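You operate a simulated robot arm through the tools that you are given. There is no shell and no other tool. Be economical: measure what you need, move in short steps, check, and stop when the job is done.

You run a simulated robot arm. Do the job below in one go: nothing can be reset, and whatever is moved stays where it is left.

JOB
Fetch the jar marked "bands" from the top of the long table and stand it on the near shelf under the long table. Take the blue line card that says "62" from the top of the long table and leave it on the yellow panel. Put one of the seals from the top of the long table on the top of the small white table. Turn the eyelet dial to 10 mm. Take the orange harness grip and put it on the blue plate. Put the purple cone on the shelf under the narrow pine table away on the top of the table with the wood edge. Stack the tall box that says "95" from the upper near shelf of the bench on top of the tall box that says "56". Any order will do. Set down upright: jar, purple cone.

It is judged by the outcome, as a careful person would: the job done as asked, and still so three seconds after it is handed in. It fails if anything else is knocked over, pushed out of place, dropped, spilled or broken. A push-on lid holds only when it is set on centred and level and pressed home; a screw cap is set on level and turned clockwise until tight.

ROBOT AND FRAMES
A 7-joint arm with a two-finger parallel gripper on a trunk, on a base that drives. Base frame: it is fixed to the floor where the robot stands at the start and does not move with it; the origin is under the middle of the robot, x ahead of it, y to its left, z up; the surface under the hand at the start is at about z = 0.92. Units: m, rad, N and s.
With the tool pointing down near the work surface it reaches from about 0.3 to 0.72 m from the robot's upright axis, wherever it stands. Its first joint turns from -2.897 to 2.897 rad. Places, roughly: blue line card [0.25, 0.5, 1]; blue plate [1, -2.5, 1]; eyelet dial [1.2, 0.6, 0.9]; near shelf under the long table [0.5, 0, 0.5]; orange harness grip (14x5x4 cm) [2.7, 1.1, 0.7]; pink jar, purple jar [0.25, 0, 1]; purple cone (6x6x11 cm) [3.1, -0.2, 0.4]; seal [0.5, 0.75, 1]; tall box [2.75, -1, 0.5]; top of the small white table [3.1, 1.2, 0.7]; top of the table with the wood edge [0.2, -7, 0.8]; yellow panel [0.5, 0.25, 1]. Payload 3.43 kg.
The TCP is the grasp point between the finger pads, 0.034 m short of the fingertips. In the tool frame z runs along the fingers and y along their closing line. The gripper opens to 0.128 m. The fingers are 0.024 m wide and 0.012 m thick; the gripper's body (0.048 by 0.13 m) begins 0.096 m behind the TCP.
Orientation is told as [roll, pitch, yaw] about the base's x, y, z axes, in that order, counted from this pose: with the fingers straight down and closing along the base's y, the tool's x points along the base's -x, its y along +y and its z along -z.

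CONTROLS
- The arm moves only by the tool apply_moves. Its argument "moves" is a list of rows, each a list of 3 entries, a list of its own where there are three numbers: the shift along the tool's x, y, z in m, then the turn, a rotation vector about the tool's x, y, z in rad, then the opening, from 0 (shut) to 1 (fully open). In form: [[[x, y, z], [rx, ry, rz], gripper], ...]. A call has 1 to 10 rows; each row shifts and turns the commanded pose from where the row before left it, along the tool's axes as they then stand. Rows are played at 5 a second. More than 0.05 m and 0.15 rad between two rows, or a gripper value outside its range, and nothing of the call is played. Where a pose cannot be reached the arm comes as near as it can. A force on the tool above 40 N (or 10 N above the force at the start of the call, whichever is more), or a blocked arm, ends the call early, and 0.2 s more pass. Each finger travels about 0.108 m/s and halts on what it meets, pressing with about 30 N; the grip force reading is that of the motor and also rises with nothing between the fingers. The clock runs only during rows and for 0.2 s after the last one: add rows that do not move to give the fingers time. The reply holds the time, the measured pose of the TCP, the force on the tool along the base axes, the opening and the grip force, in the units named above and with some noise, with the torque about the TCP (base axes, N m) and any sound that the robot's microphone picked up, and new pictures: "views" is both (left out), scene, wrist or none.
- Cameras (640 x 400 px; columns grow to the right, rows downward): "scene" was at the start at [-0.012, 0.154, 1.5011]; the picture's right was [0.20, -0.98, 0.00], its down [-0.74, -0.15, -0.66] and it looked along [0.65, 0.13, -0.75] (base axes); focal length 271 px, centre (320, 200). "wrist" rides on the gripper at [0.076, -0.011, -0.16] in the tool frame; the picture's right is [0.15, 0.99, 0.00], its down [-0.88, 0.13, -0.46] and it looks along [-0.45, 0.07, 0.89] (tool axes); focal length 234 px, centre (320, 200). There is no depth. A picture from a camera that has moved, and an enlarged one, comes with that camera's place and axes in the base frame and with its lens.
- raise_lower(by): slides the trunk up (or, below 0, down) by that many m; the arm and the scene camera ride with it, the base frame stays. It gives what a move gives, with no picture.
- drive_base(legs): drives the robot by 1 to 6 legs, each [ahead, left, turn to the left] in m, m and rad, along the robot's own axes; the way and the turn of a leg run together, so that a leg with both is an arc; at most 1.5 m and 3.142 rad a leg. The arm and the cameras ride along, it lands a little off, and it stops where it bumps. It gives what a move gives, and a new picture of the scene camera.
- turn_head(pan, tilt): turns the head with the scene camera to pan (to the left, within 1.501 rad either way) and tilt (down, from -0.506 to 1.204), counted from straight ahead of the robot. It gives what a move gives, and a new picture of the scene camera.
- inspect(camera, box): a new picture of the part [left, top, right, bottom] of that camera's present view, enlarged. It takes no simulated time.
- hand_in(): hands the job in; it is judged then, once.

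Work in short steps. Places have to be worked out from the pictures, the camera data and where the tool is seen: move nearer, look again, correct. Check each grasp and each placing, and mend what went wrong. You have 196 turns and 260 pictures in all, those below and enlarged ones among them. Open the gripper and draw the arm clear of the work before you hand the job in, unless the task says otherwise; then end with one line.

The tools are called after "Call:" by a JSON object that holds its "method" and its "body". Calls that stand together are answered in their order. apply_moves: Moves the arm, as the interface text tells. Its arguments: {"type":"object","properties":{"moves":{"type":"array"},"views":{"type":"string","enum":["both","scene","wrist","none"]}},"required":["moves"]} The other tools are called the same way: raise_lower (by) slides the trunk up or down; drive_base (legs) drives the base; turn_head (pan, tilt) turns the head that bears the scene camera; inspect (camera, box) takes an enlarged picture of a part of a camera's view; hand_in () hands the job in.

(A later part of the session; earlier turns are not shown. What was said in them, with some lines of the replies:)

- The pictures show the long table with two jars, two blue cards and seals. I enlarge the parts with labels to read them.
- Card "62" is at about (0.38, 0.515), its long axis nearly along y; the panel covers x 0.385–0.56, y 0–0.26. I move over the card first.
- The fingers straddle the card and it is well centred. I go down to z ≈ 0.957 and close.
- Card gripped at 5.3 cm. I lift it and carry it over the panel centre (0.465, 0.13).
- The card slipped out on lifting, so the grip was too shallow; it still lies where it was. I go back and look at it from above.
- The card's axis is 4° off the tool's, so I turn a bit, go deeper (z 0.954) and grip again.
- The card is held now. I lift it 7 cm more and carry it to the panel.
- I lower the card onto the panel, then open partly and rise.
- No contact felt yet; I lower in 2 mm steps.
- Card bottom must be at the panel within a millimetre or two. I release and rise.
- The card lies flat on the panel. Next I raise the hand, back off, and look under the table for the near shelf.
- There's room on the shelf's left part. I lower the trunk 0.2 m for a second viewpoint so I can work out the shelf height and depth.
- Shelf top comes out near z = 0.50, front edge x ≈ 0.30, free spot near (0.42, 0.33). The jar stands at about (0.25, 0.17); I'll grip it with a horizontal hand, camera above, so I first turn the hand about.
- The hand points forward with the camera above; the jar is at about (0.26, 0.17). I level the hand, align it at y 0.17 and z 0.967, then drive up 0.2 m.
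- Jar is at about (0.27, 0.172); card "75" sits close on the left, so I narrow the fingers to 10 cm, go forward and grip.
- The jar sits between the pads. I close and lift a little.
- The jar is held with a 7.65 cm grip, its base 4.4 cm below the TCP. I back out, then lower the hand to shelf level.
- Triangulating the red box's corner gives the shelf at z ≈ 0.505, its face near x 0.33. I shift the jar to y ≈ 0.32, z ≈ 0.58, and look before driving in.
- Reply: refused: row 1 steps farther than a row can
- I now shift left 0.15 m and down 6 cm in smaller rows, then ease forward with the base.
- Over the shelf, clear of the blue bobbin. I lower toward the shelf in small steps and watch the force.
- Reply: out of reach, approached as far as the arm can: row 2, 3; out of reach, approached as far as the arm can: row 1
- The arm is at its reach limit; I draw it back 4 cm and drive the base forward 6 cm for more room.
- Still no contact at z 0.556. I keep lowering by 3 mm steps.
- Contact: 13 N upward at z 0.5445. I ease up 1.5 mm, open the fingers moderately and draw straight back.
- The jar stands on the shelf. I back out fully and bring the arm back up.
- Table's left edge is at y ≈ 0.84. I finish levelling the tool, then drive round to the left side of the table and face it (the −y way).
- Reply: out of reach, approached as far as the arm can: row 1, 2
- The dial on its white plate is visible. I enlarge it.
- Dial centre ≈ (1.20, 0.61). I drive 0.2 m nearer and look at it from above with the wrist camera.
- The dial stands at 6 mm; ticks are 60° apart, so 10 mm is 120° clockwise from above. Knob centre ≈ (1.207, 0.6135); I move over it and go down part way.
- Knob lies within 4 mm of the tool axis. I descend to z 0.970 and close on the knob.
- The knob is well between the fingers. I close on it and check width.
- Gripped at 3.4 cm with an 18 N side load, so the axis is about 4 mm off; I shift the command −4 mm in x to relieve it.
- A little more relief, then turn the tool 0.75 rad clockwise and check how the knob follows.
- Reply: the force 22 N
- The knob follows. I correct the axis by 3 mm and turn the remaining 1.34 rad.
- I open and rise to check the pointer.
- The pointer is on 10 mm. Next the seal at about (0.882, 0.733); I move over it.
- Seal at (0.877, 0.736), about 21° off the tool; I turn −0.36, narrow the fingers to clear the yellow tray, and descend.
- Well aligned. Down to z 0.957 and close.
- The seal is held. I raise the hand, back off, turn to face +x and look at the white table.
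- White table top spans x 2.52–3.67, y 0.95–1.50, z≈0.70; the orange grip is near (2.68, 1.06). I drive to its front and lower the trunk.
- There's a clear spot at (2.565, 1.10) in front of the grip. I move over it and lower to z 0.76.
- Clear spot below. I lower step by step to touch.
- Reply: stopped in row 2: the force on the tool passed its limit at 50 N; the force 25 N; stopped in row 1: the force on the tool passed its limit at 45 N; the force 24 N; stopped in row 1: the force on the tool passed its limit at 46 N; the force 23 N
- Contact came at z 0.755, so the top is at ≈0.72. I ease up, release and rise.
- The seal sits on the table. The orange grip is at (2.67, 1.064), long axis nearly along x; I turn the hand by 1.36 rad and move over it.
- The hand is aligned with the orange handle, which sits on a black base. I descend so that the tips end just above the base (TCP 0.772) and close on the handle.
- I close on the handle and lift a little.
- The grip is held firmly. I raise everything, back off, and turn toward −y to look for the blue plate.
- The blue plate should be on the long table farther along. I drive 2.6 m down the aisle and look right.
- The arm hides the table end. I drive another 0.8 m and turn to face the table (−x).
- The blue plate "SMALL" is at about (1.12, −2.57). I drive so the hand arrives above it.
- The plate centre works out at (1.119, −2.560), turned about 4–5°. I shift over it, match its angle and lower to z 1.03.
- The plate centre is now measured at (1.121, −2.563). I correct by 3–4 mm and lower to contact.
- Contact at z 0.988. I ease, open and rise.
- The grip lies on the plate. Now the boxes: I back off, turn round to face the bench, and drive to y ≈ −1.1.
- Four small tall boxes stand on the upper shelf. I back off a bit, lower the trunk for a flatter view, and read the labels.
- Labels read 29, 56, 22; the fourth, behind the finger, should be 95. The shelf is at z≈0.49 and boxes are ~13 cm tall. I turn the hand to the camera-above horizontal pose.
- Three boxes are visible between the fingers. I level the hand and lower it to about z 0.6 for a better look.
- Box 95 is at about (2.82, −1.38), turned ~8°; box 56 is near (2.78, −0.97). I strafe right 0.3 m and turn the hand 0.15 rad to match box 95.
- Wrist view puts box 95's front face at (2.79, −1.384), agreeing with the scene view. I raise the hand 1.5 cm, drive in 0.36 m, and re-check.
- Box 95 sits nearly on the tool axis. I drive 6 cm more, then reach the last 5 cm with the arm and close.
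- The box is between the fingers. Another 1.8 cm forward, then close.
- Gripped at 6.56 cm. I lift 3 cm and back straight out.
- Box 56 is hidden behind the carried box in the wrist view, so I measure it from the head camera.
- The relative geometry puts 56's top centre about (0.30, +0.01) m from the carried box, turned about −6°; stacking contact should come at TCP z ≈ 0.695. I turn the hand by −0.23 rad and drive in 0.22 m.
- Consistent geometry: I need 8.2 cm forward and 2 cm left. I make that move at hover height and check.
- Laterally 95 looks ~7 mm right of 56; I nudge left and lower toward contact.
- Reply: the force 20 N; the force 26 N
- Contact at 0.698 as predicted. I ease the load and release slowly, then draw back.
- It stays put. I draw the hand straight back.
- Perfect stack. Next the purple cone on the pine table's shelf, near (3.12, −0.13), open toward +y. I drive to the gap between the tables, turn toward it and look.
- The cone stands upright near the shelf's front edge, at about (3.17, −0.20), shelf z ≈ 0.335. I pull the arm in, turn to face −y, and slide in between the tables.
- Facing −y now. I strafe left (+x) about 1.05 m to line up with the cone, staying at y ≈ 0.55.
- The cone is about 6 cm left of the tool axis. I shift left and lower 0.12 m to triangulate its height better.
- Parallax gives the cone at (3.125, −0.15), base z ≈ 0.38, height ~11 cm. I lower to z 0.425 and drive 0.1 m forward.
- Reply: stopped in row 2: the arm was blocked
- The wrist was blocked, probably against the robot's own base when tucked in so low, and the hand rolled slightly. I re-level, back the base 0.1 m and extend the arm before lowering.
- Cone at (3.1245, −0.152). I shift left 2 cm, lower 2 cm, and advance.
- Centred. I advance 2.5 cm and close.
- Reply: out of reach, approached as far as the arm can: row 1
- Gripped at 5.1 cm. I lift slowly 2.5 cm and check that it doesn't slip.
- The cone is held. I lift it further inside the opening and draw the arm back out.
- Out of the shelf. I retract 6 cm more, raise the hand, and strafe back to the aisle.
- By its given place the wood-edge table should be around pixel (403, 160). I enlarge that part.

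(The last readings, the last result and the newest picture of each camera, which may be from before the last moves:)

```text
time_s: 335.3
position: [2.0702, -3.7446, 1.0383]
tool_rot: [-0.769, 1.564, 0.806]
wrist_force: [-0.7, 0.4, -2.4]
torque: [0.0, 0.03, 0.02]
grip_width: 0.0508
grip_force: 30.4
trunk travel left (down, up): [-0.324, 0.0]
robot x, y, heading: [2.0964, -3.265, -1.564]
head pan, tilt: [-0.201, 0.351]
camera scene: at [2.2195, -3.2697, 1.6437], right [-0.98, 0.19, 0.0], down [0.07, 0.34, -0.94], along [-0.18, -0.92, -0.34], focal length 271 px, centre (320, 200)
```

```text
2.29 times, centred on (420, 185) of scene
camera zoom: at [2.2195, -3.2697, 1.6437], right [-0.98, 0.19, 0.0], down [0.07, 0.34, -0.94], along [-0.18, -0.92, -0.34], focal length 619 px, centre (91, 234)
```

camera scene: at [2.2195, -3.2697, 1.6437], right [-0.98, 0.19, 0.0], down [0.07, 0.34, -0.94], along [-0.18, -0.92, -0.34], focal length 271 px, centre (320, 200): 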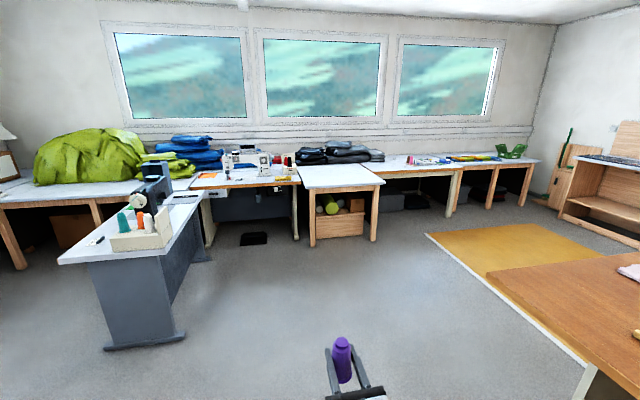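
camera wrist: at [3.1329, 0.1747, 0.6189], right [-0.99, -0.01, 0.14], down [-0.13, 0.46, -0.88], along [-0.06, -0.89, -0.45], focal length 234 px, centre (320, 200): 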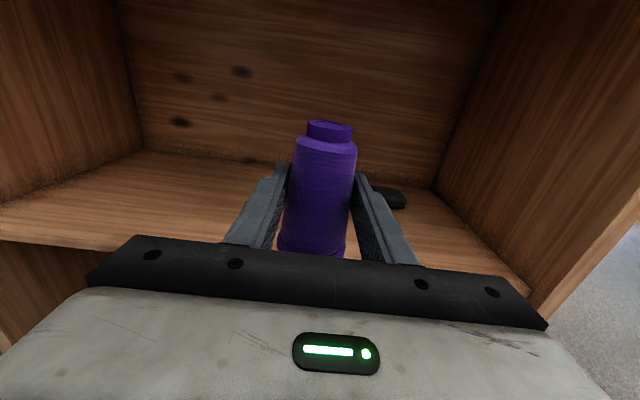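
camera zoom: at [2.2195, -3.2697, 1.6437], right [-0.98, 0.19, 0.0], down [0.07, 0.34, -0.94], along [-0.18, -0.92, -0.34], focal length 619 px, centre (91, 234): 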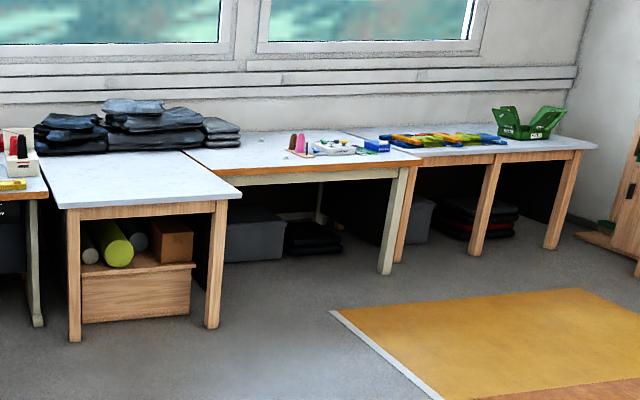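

The middle table with the brown wood edge (nearest (0.2, −7)) is the target. I drive clear past the long table's end and across to face it.

Call:
{"method": "drive_base", "body": {"legs": [[1.45, 0, 0], [0.1, -0.9, 0], [0, -0.8, 0]]}}

Call:
{"method": "turn_head", "body": {"pan": 0.05, "tilt": 0.55}}

```text
time_s: 358.8
position: [0.3459, -5.2586, 1.0393]
tool_rot: [-0.779, 1.564, 0.785]
wrist_force: [-0.2, 0.8, -1.4]
torque: [0.02, 0.03, 0.0]
grip_width: 0.0508
grip_force: 30.3
trunk travel left (down, up): [-0.324, 0.0]
robot x, y, heading: [0.3767, -4.7829, -1.57]
head pan, tilt: [-0.201, 0.351]
camera scene: at [0.4996, -4.7856, 1.6437], right [-0.98, 0.2, 0.0], down [0.07, 0.34, -0.94], along [-0.19, -0.92, -0.34], focal length 271 px, centre (320, 200)
```

scene: 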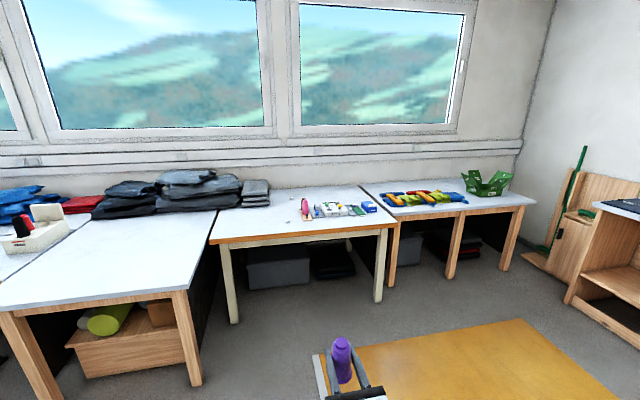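

```text
time_s: 359.6
position: [0.3455, -5.2587, 1.0386]
tool_rot: [-0.753, 1.565, 0.81]
wrist_force: [-0.3, 0.5, -1.5]
torque: [0.01, 0.02, 0.02]
grip_width: 0.051
grip_force: 30.1
trunk travel left (down, up): [-0.324, 0.0]
robot x, y, heading: [0.3746, -4.7832, -1.572]
head pan, tilt: [0.051, 0.55]
camera scene: at [0.5226, -4.7841, 1.6255], right [-1.0, -0.05, 0.0], down [-0.03, 0.52, -0.85], along [0.04, -0.85, -0.52], focal length 271 px, centre (320, 200)
```

scene: 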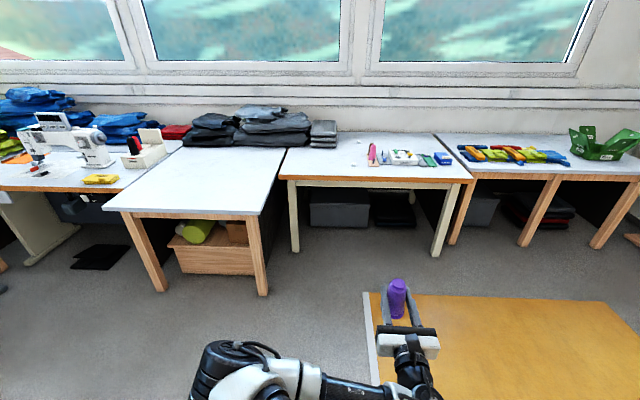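

The table front edge is near y −6.48, spanning x −0.46…0.90, top z ≈ 0.75; front-left is free. I drive up to it and look with the wrist camera.

Call:
{"method": "drive_base", "body": {"legs": [[0.95, 0.1, 0]]}}

Call:
{"method": "raise_lower", "body": {"by": -0.12}}

Call:
{"method": "apply_moves", "body": {"moves": [[[0, 0, 0.03], [0, 0, 0], 0.1]], "views": "wrist"}}

```text
time_s: 364.6
position: [0.436, -6.2166, 1.0397]
tool_rot: [-0.761, 1.565, 0.795]
wrist_force: [-0.4, -0.4, -1.7]
torque: [0.01, 0.04, 0.01]
grip_width: 0.0507
grip_force: 30.0
trunk travel left (down, up): [-0.324, 0.0]
robot x, y, heading: [0.4718, -5.7393, -1.581]
head pan, tilt: [0.051, 0.55]
camera scene: at [0.6164, -5.7425, 1.6255], right [-1.0, -0.04, 0.0], down [-0.02, 0.52, -0.85], along [0.04, -0.85, -0.52], focal length 271 px, centre (320, 200)
```

scene: 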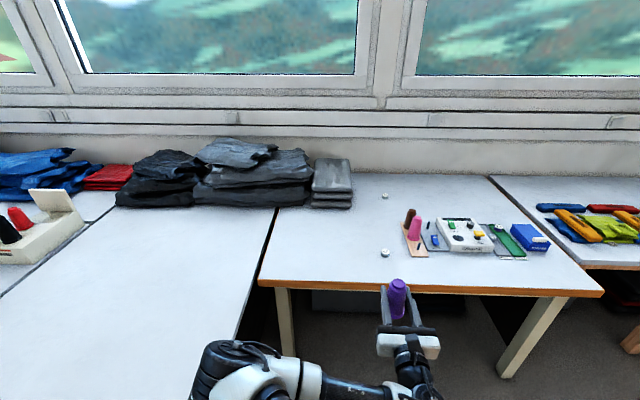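

```text
time_s: 366.1
position: [0.4367, -6.2168, 0.9201]
tool_rot: [-0.773, 1.563, 0.785]
wrist_force: [0.5, -0.1, -1.6]
torque: [0.03, 0.02, -0.02]
grip_width: 0.0507
grip_force: 30.5
trunk travel left (down, up): [-0.204, 0.12]
robot x, y, heading: [0.4707, -5.7412, -1.584]
head pan, tilt: [0.051, 0.55]
```

```text
time_s: 366.5
position: [0.4368, -6.2456, 0.9207]
tool_rot: [-0.776, 1.565, 0.78]
wrist_force: [0.0, 0.8, -2.2]
torque: [0.02, 0.0, 0.01]
grip_width: 0.0506
grip_force: 30.0
trunk travel left (down, up): [-0.204, 0.12]
robot x, y, heading: [0.4701, -5.7389, -1.577]
head pan, tilt: [0.051, 0.55]
camera wrist: at [0.4497, -6.0874, 0.9972], right [-0.99, 0.01, 0.14], down [-0.12, 0.46, -0.88], along [-0.08, -0.89, -0.46], focal length 234 px, centre (320, 200)
```

wrist: 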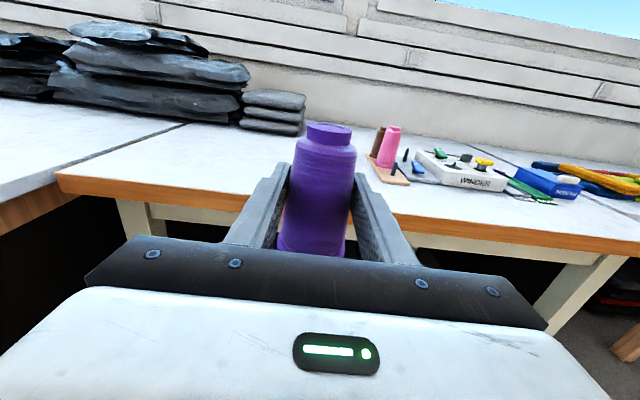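

Triangulation gives the table top at z ≈ 0.79, front edge y ≈ −6.47. I shift left, lower to 0.88, and drive forward 0.25 m.

Call:
{"method": "apply_moves", "body": {"moves": [[[-0.02, -0.03, 0], [0, 0, 0], 0.1], [[-0.02, -0.02, 0], [0, 0, 0], 0.1]], "views": "none"}}

Call:
{"method": "drive_base", "body": {"legs": [[0.25, 0, 0]]}}

Call:
{"method": "apply_moves", "body": {"moves": [[[0, 0, 0.03], [0, 0, 0], 0.1], [[0, 0, 0.03], [0, 0, 0], 0.1], [[0, 0, 0.03], [0, 0, 0], 0.1]]}}

```text
time_s: 367.1
position: [0.484, -6.2444, 0.8801]
tool_rot: [-0.746, 1.565, 0.807]
wrist_force: [0.0, 0.1, -1.9]
torque: [-0.03, 0.03, 0.02]
grip_width: 0.0506
grip_force: 30.1
trunk travel left (down, up): [-0.204, 0.12]
robot x, y, heading: [0.4703, -5.738, -1.579]
head pan, tilt: [0.051, 0.55]
```

```text
time_s: 368.9
position: [0.4839, -6.4931, 0.8786]
tool_rot: [-0.761, 1.564, 0.799]
wrist_force: [0.2, 0.0, -2.1]
torque: [-0.02, 0.0, 0.03]
grip_width: 0.0504
grip_force: 30.0
trunk travel left (down, up): [-0.204, 0.12]
robot x, y, heading: [0.4655, -5.9906, -1.58]
head pan, tilt: [0.051, 0.55]
camera scene: at [0.6146, -5.9902, 1.5055], right [-1.0, -0.04, 0.0], down [-0.02, 0.52, -0.85], along [0.04, -0.85, -0.52], focal length 271 px, centre (320, 200)
```

scene: 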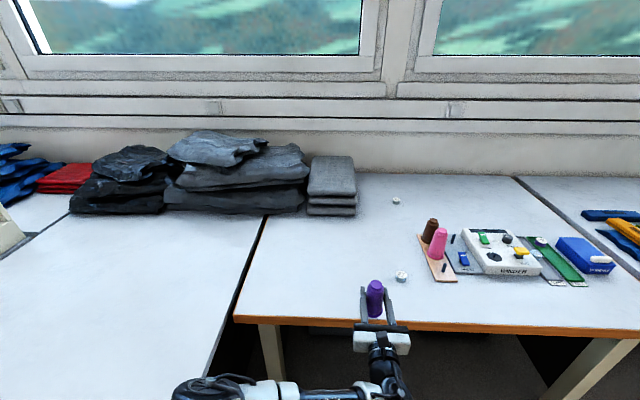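

```text
time_s: 369.7
position: [0.4826, -6.5837, 0.8798]
tool_rot: [-0.672, 1.563, 0.886]
wrist_force: [-0.3, 0.8, -1.6]
torque: [0.0, -0.01, 0.02]
grip_width: 0.0507
grip_force: 30.4
trunk travel left (down, up): [-0.204, 0.12]
robot x, y, heading: [0.4706, -5.9872, -1.578]
head pan, tilt: [0.051, 0.55]
camera scene: at [0.6146, -5.9902, 1.5055], right [-1.0, -0.04, 0.0], down [-0.02, 0.52, -0.85], along [0.04, -0.85, -0.52], focal length 271 px, centre (320, 200)
camera wrist: at [0.4945, -6.4253, 0.9557], right [-0.99, 0.01, 0.14], down [-0.12, 0.46, -0.88], along [-0.08, -0.89, -0.46], focal length 234 px, centre (320, 200)
```

scene: 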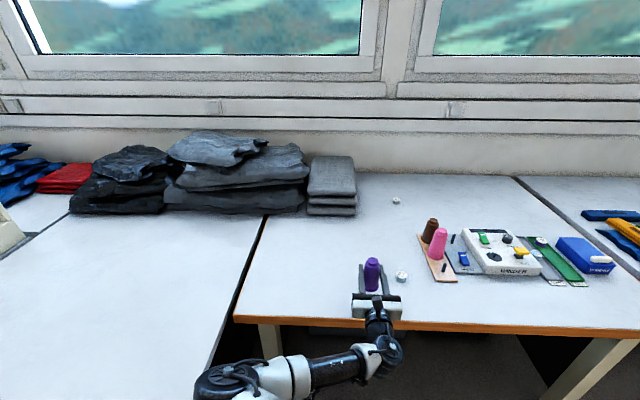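
wrist: 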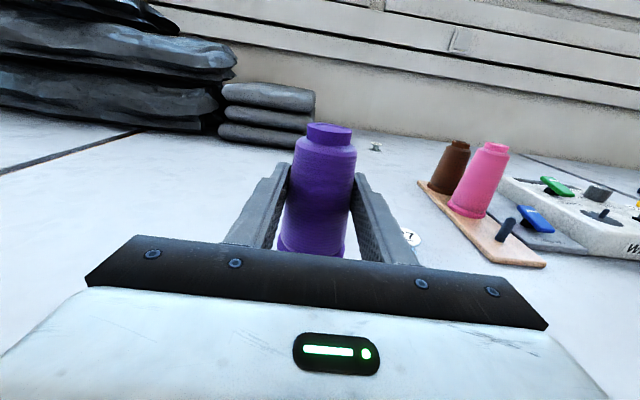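

Clear below; the small white button is 12 cm away. I lower in steps to contact.

Call:
{"method": "apply_moves", "body": {"moves": [[[-0.012, 0, 0], [0, 0, 0], 0.1], [[-0.01, 0, 0], [0, 0, 0], 0.1]], "views": "none"}}

Call:
{"method": "apply_moves", "body": {"moves": [[[-0.004, 0, 0], [0, 0, 0], 0.1]], "views": "none"}}

Call:
{"method": "apply_moves", "body": {"moves": [[[-0.004, 0, 0], [0, 0, 0], 0.1]], "views": "none"}}

Call:
{"method": "apply_moves", "body": {"moves": [[[-0.003, 0, 0], [0, 0, 0], 0.1]], "views": "wrist"}}

```text
time_s: 370.3
position: [0.4826, -6.5842, 0.8567]
tool_rot: [-0.755, 1.567, 0.801]
wrist_force: [-0.3, 0.1, -1.7]
torque: [-0.04, 0.03, 0.01]
grip_width: 0.0506
grip_force: 29.9
trunk travel left (down, up): [-0.204, 0.12]
robot x, y, heading: [0.4697, -5.988, -1.579]
head pan, tilt: [0.051, 0.55]
```

```text
time_s: 370.7
position: [0.4817, -6.5825, 0.8536]
tool_rot: [-0.684, 1.564, 0.874]
wrist_force: [-0.3, -0.2, -1.6]
torque: [-0.02, 0.02, -0.04]
grip_width: 0.0506
grip_force: 29.5
trunk travel left (down, up): [-0.204, 0.12]
robot x, y, heading: [0.4647, -5.9881, -1.576]
head pan, tilt: [0.051, 0.55]
```

```text
time_s: 371.1
position: [0.4826, -6.5823, 0.8482]
tool_rot: [-0.745, 1.563, 0.811]
wrist_force: [0.4, 0.5, -2.4]
torque: [-0.01, 0.0, 0.02]
grip_width: 0.0504
grip_force: 29.9
trunk travel left (down, up): [-0.204, 0.12]
robot x, y, heading: [0.4643, -5.9886, -1.574]
head pan, tilt: [0.051, 0.55]
```

```text
time_s: 371.5
position: [0.4831, -6.5838, 0.8464]
tool_rot: [-0.746, 1.562, 0.812]
wrist_force: [0.4, -0.6, -1.5]
torque: [0.0, 0.01, 0.02]
grip_width: 0.0506
grip_force: 30.2
trunk travel left (down, up): [-0.204, 0.12]
robot x, y, heading: [0.4739, -5.9871, -1.581]
head pan, tilt: [0.051, 0.55]
camera wrist: at [0.4956, -6.4249, 0.9228], right [-0.99, 0.01, 0.14], down [-0.12, 0.46, -0.88], along [-0.08, -0.89, -0.46], focal length 234 px, centre (320, 200)
```

wrist: 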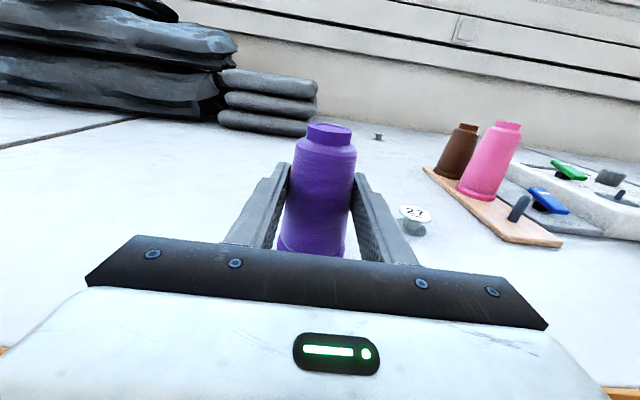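

No contact yet; I continue in 3–4 mm steps.

Call:
{"method": "apply_moves", "body": {"moves": [[[-0.004, 0, 0], [0, 0, 0], 0.1]], "views": "none"}}

Call:
{"method": "apply_moves", "body": {"moves": [[[-0.003, 0, 0], [0, 0, 0], 0.1]], "views": "none"}}

Call:
{"method": "apply_moves", "body": {"moves": [[[-0.003, 0, 0], [0, 0, 0], 0.1]], "views": "none"}}

Call:
{"method": "apply_moves", "body": {"moves": [[[-0.003, 0, 0], [0, 0, 0], 0.1]], "views": "wrist"}}

```text
time_s: 371.9
position: [0.483, -6.584, 0.8419]
tool_rot: [-0.716, 1.564, 0.841]
wrist_force: [0.2, -0.1, -2.2]
torque: [0.0, 0.02, -0.05]
grip_width: 0.0507
grip_force: 30.2
trunk travel left (down, up): [-0.204, 0.12]
robot x, y, heading: [0.4693, -5.9858, -1.579]
head pan, tilt: [0.051, 0.55]
```

```text
time_s: 372.3
position: [0.4828, -6.5827, 0.8385]
tool_rot: [-0.746, 1.564, 0.81]
wrist_force: [-0.5, 0.1, -1.2]
torque: [0.0, 0.01, 0.02]
grip_width: 0.0506
grip_force: 29.9
trunk travel left (down, up): [-0.204, 0.12]
robot x, y, heading: [0.4687, -5.9925, -1.579]
head pan, tilt: [0.051, 0.55]
```

```text
time_s: 372.7
position: [0.4816, -6.5831, 0.8372]
tool_rot: [-0.778, 1.566, 0.779]
wrist_force: [1.3, 0.3, -1.2]
torque: [0.01, 0.0, 0.01]
grip_width: 0.0506
grip_force: 30.1
trunk travel left (down, up): [-0.204, 0.12]
robot x, y, heading: [0.4682, -5.9868, -1.581]
head pan, tilt: [0.051, 0.55]
```

```text
time_s: 373.1
position: [0.4826, -6.5823, 0.836]
tool_rot: [-1.755, 1.568, -0.196]
wrist_force: [-1.0, 0.6, 11.5]
torque: [0.3, 0.25, 0.01]
grip_width: 0.0505
grip_force: 29.8
trunk travel left (down, up): [-0.204, 0.12]
robot x, y, heading: [0.4689, -5.9867, -1.576]
head pan, tilt: [0.051, 0.55]
camera wrist: at [0.4951, -6.4244, 0.9119], right [-0.99, 0.01, 0.14], down [-0.12, 0.46, -0.88], along [-0.08, -0.89, -0.45], focal length 234 px, centre (320, 200)
```

wrist: 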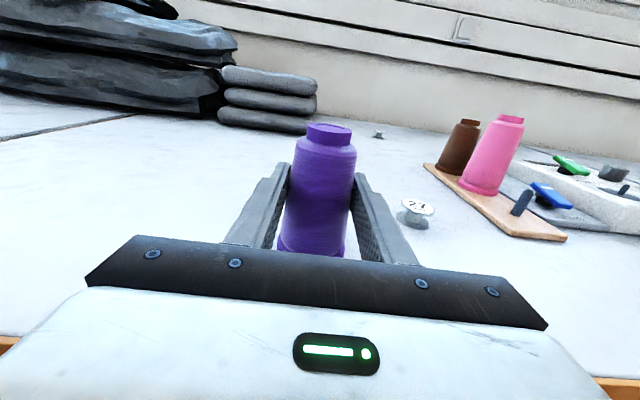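

Contact. I ease 1 mm, open slowly, and draw straight back.

Call:
{"method": "apply_moves", "body": {"moves": [[[0.001, 0, 0], [0, 0, 0], 0.1], [[0, 0, 0], [0, 0, 0], 0.45], [[0, 0, 0], [0, 0, 0], 0.55], [[0, 0, 0], [0, 0, 0], 0.6], [[0, 0, -0.03], [0, 0, 0], 0.6], [[0, 0, -0.04], [0, 0, 0], 0.6], [[0, 0, -0.04], [0, 0, 0], 0.6]], "views": "wrist"}}

```text
time_s: 374.7
position: [0.485, -6.4737, 0.8339]
tool_rot: [-0.81, 1.566, 0.749]
wrist_force: [0.8, 0.5, -0.2]
torque: [-0.03, 0.0, -0.01]
grip_width: 0.0767
grip_force: 0.0
trunk travel left (down, up): [-0.204, 0.12]
robot x, y, heading: [0.4704, -5.9862, -1.581]
head pan, tilt: [0.051, 0.55]
camera wrist: at [0.4974, -6.3153, 0.9112], right [-0.99, 0.01, 0.14], down [-0.12, 0.46, -0.88], along [-0.08, -0.89, -0.45], focal length 234 px, centre (320, 200)
```

wrist: 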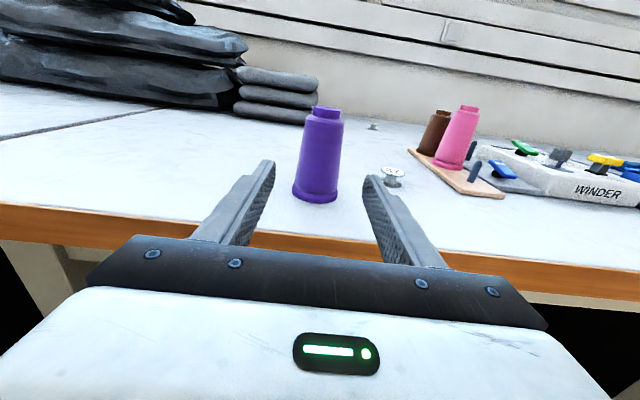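

The cone stands upright on the wood-edged table. I back the robot well clear and take a last look.

Call:
{"method": "drive_base", "body": {"legs": [[-0.4, 0, 0]]}}

```text
time_s: 377.2
position: [0.4876, -6.0807, 0.8346]
tool_rot: [-0.763, 1.564, 0.796]
wrist_force: [1.2, 0.2, 0.4]
torque: [0.01, -0.03, 0.0]
grip_width: 0.0767
grip_force: 0.0
trunk travel left (down, up): [-0.204, 0.12]
robot x, y, heading: [0.4698, -5.5909, -1.568]
head pan, tilt: [0.051, 0.55]
camera scene: at [0.6167, -5.5959, 1.5055], right [-1.0, -0.05, 0.0], down [-0.02, 0.52, -0.85], along [0.04, -0.85, -0.52], focal length 271 px, centre (320, 200)
```

scene: 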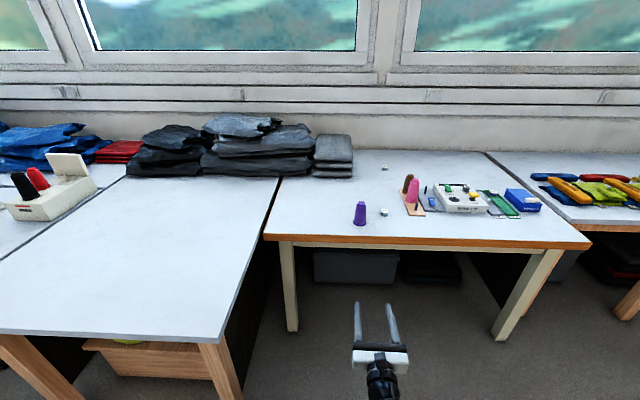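

All seven parts are done, each was seen in place after release, and the hand is empty and clear; I hand the job in.

Call:
{"method": "hand_in", "body": {}}

```text
The job is handed in.
```

All seven parts of the job are done and handed in. The jar, card, seal, dial, grip, cone and box stack were each seen in place after release, and nothing else was seen to be knocked or moved.
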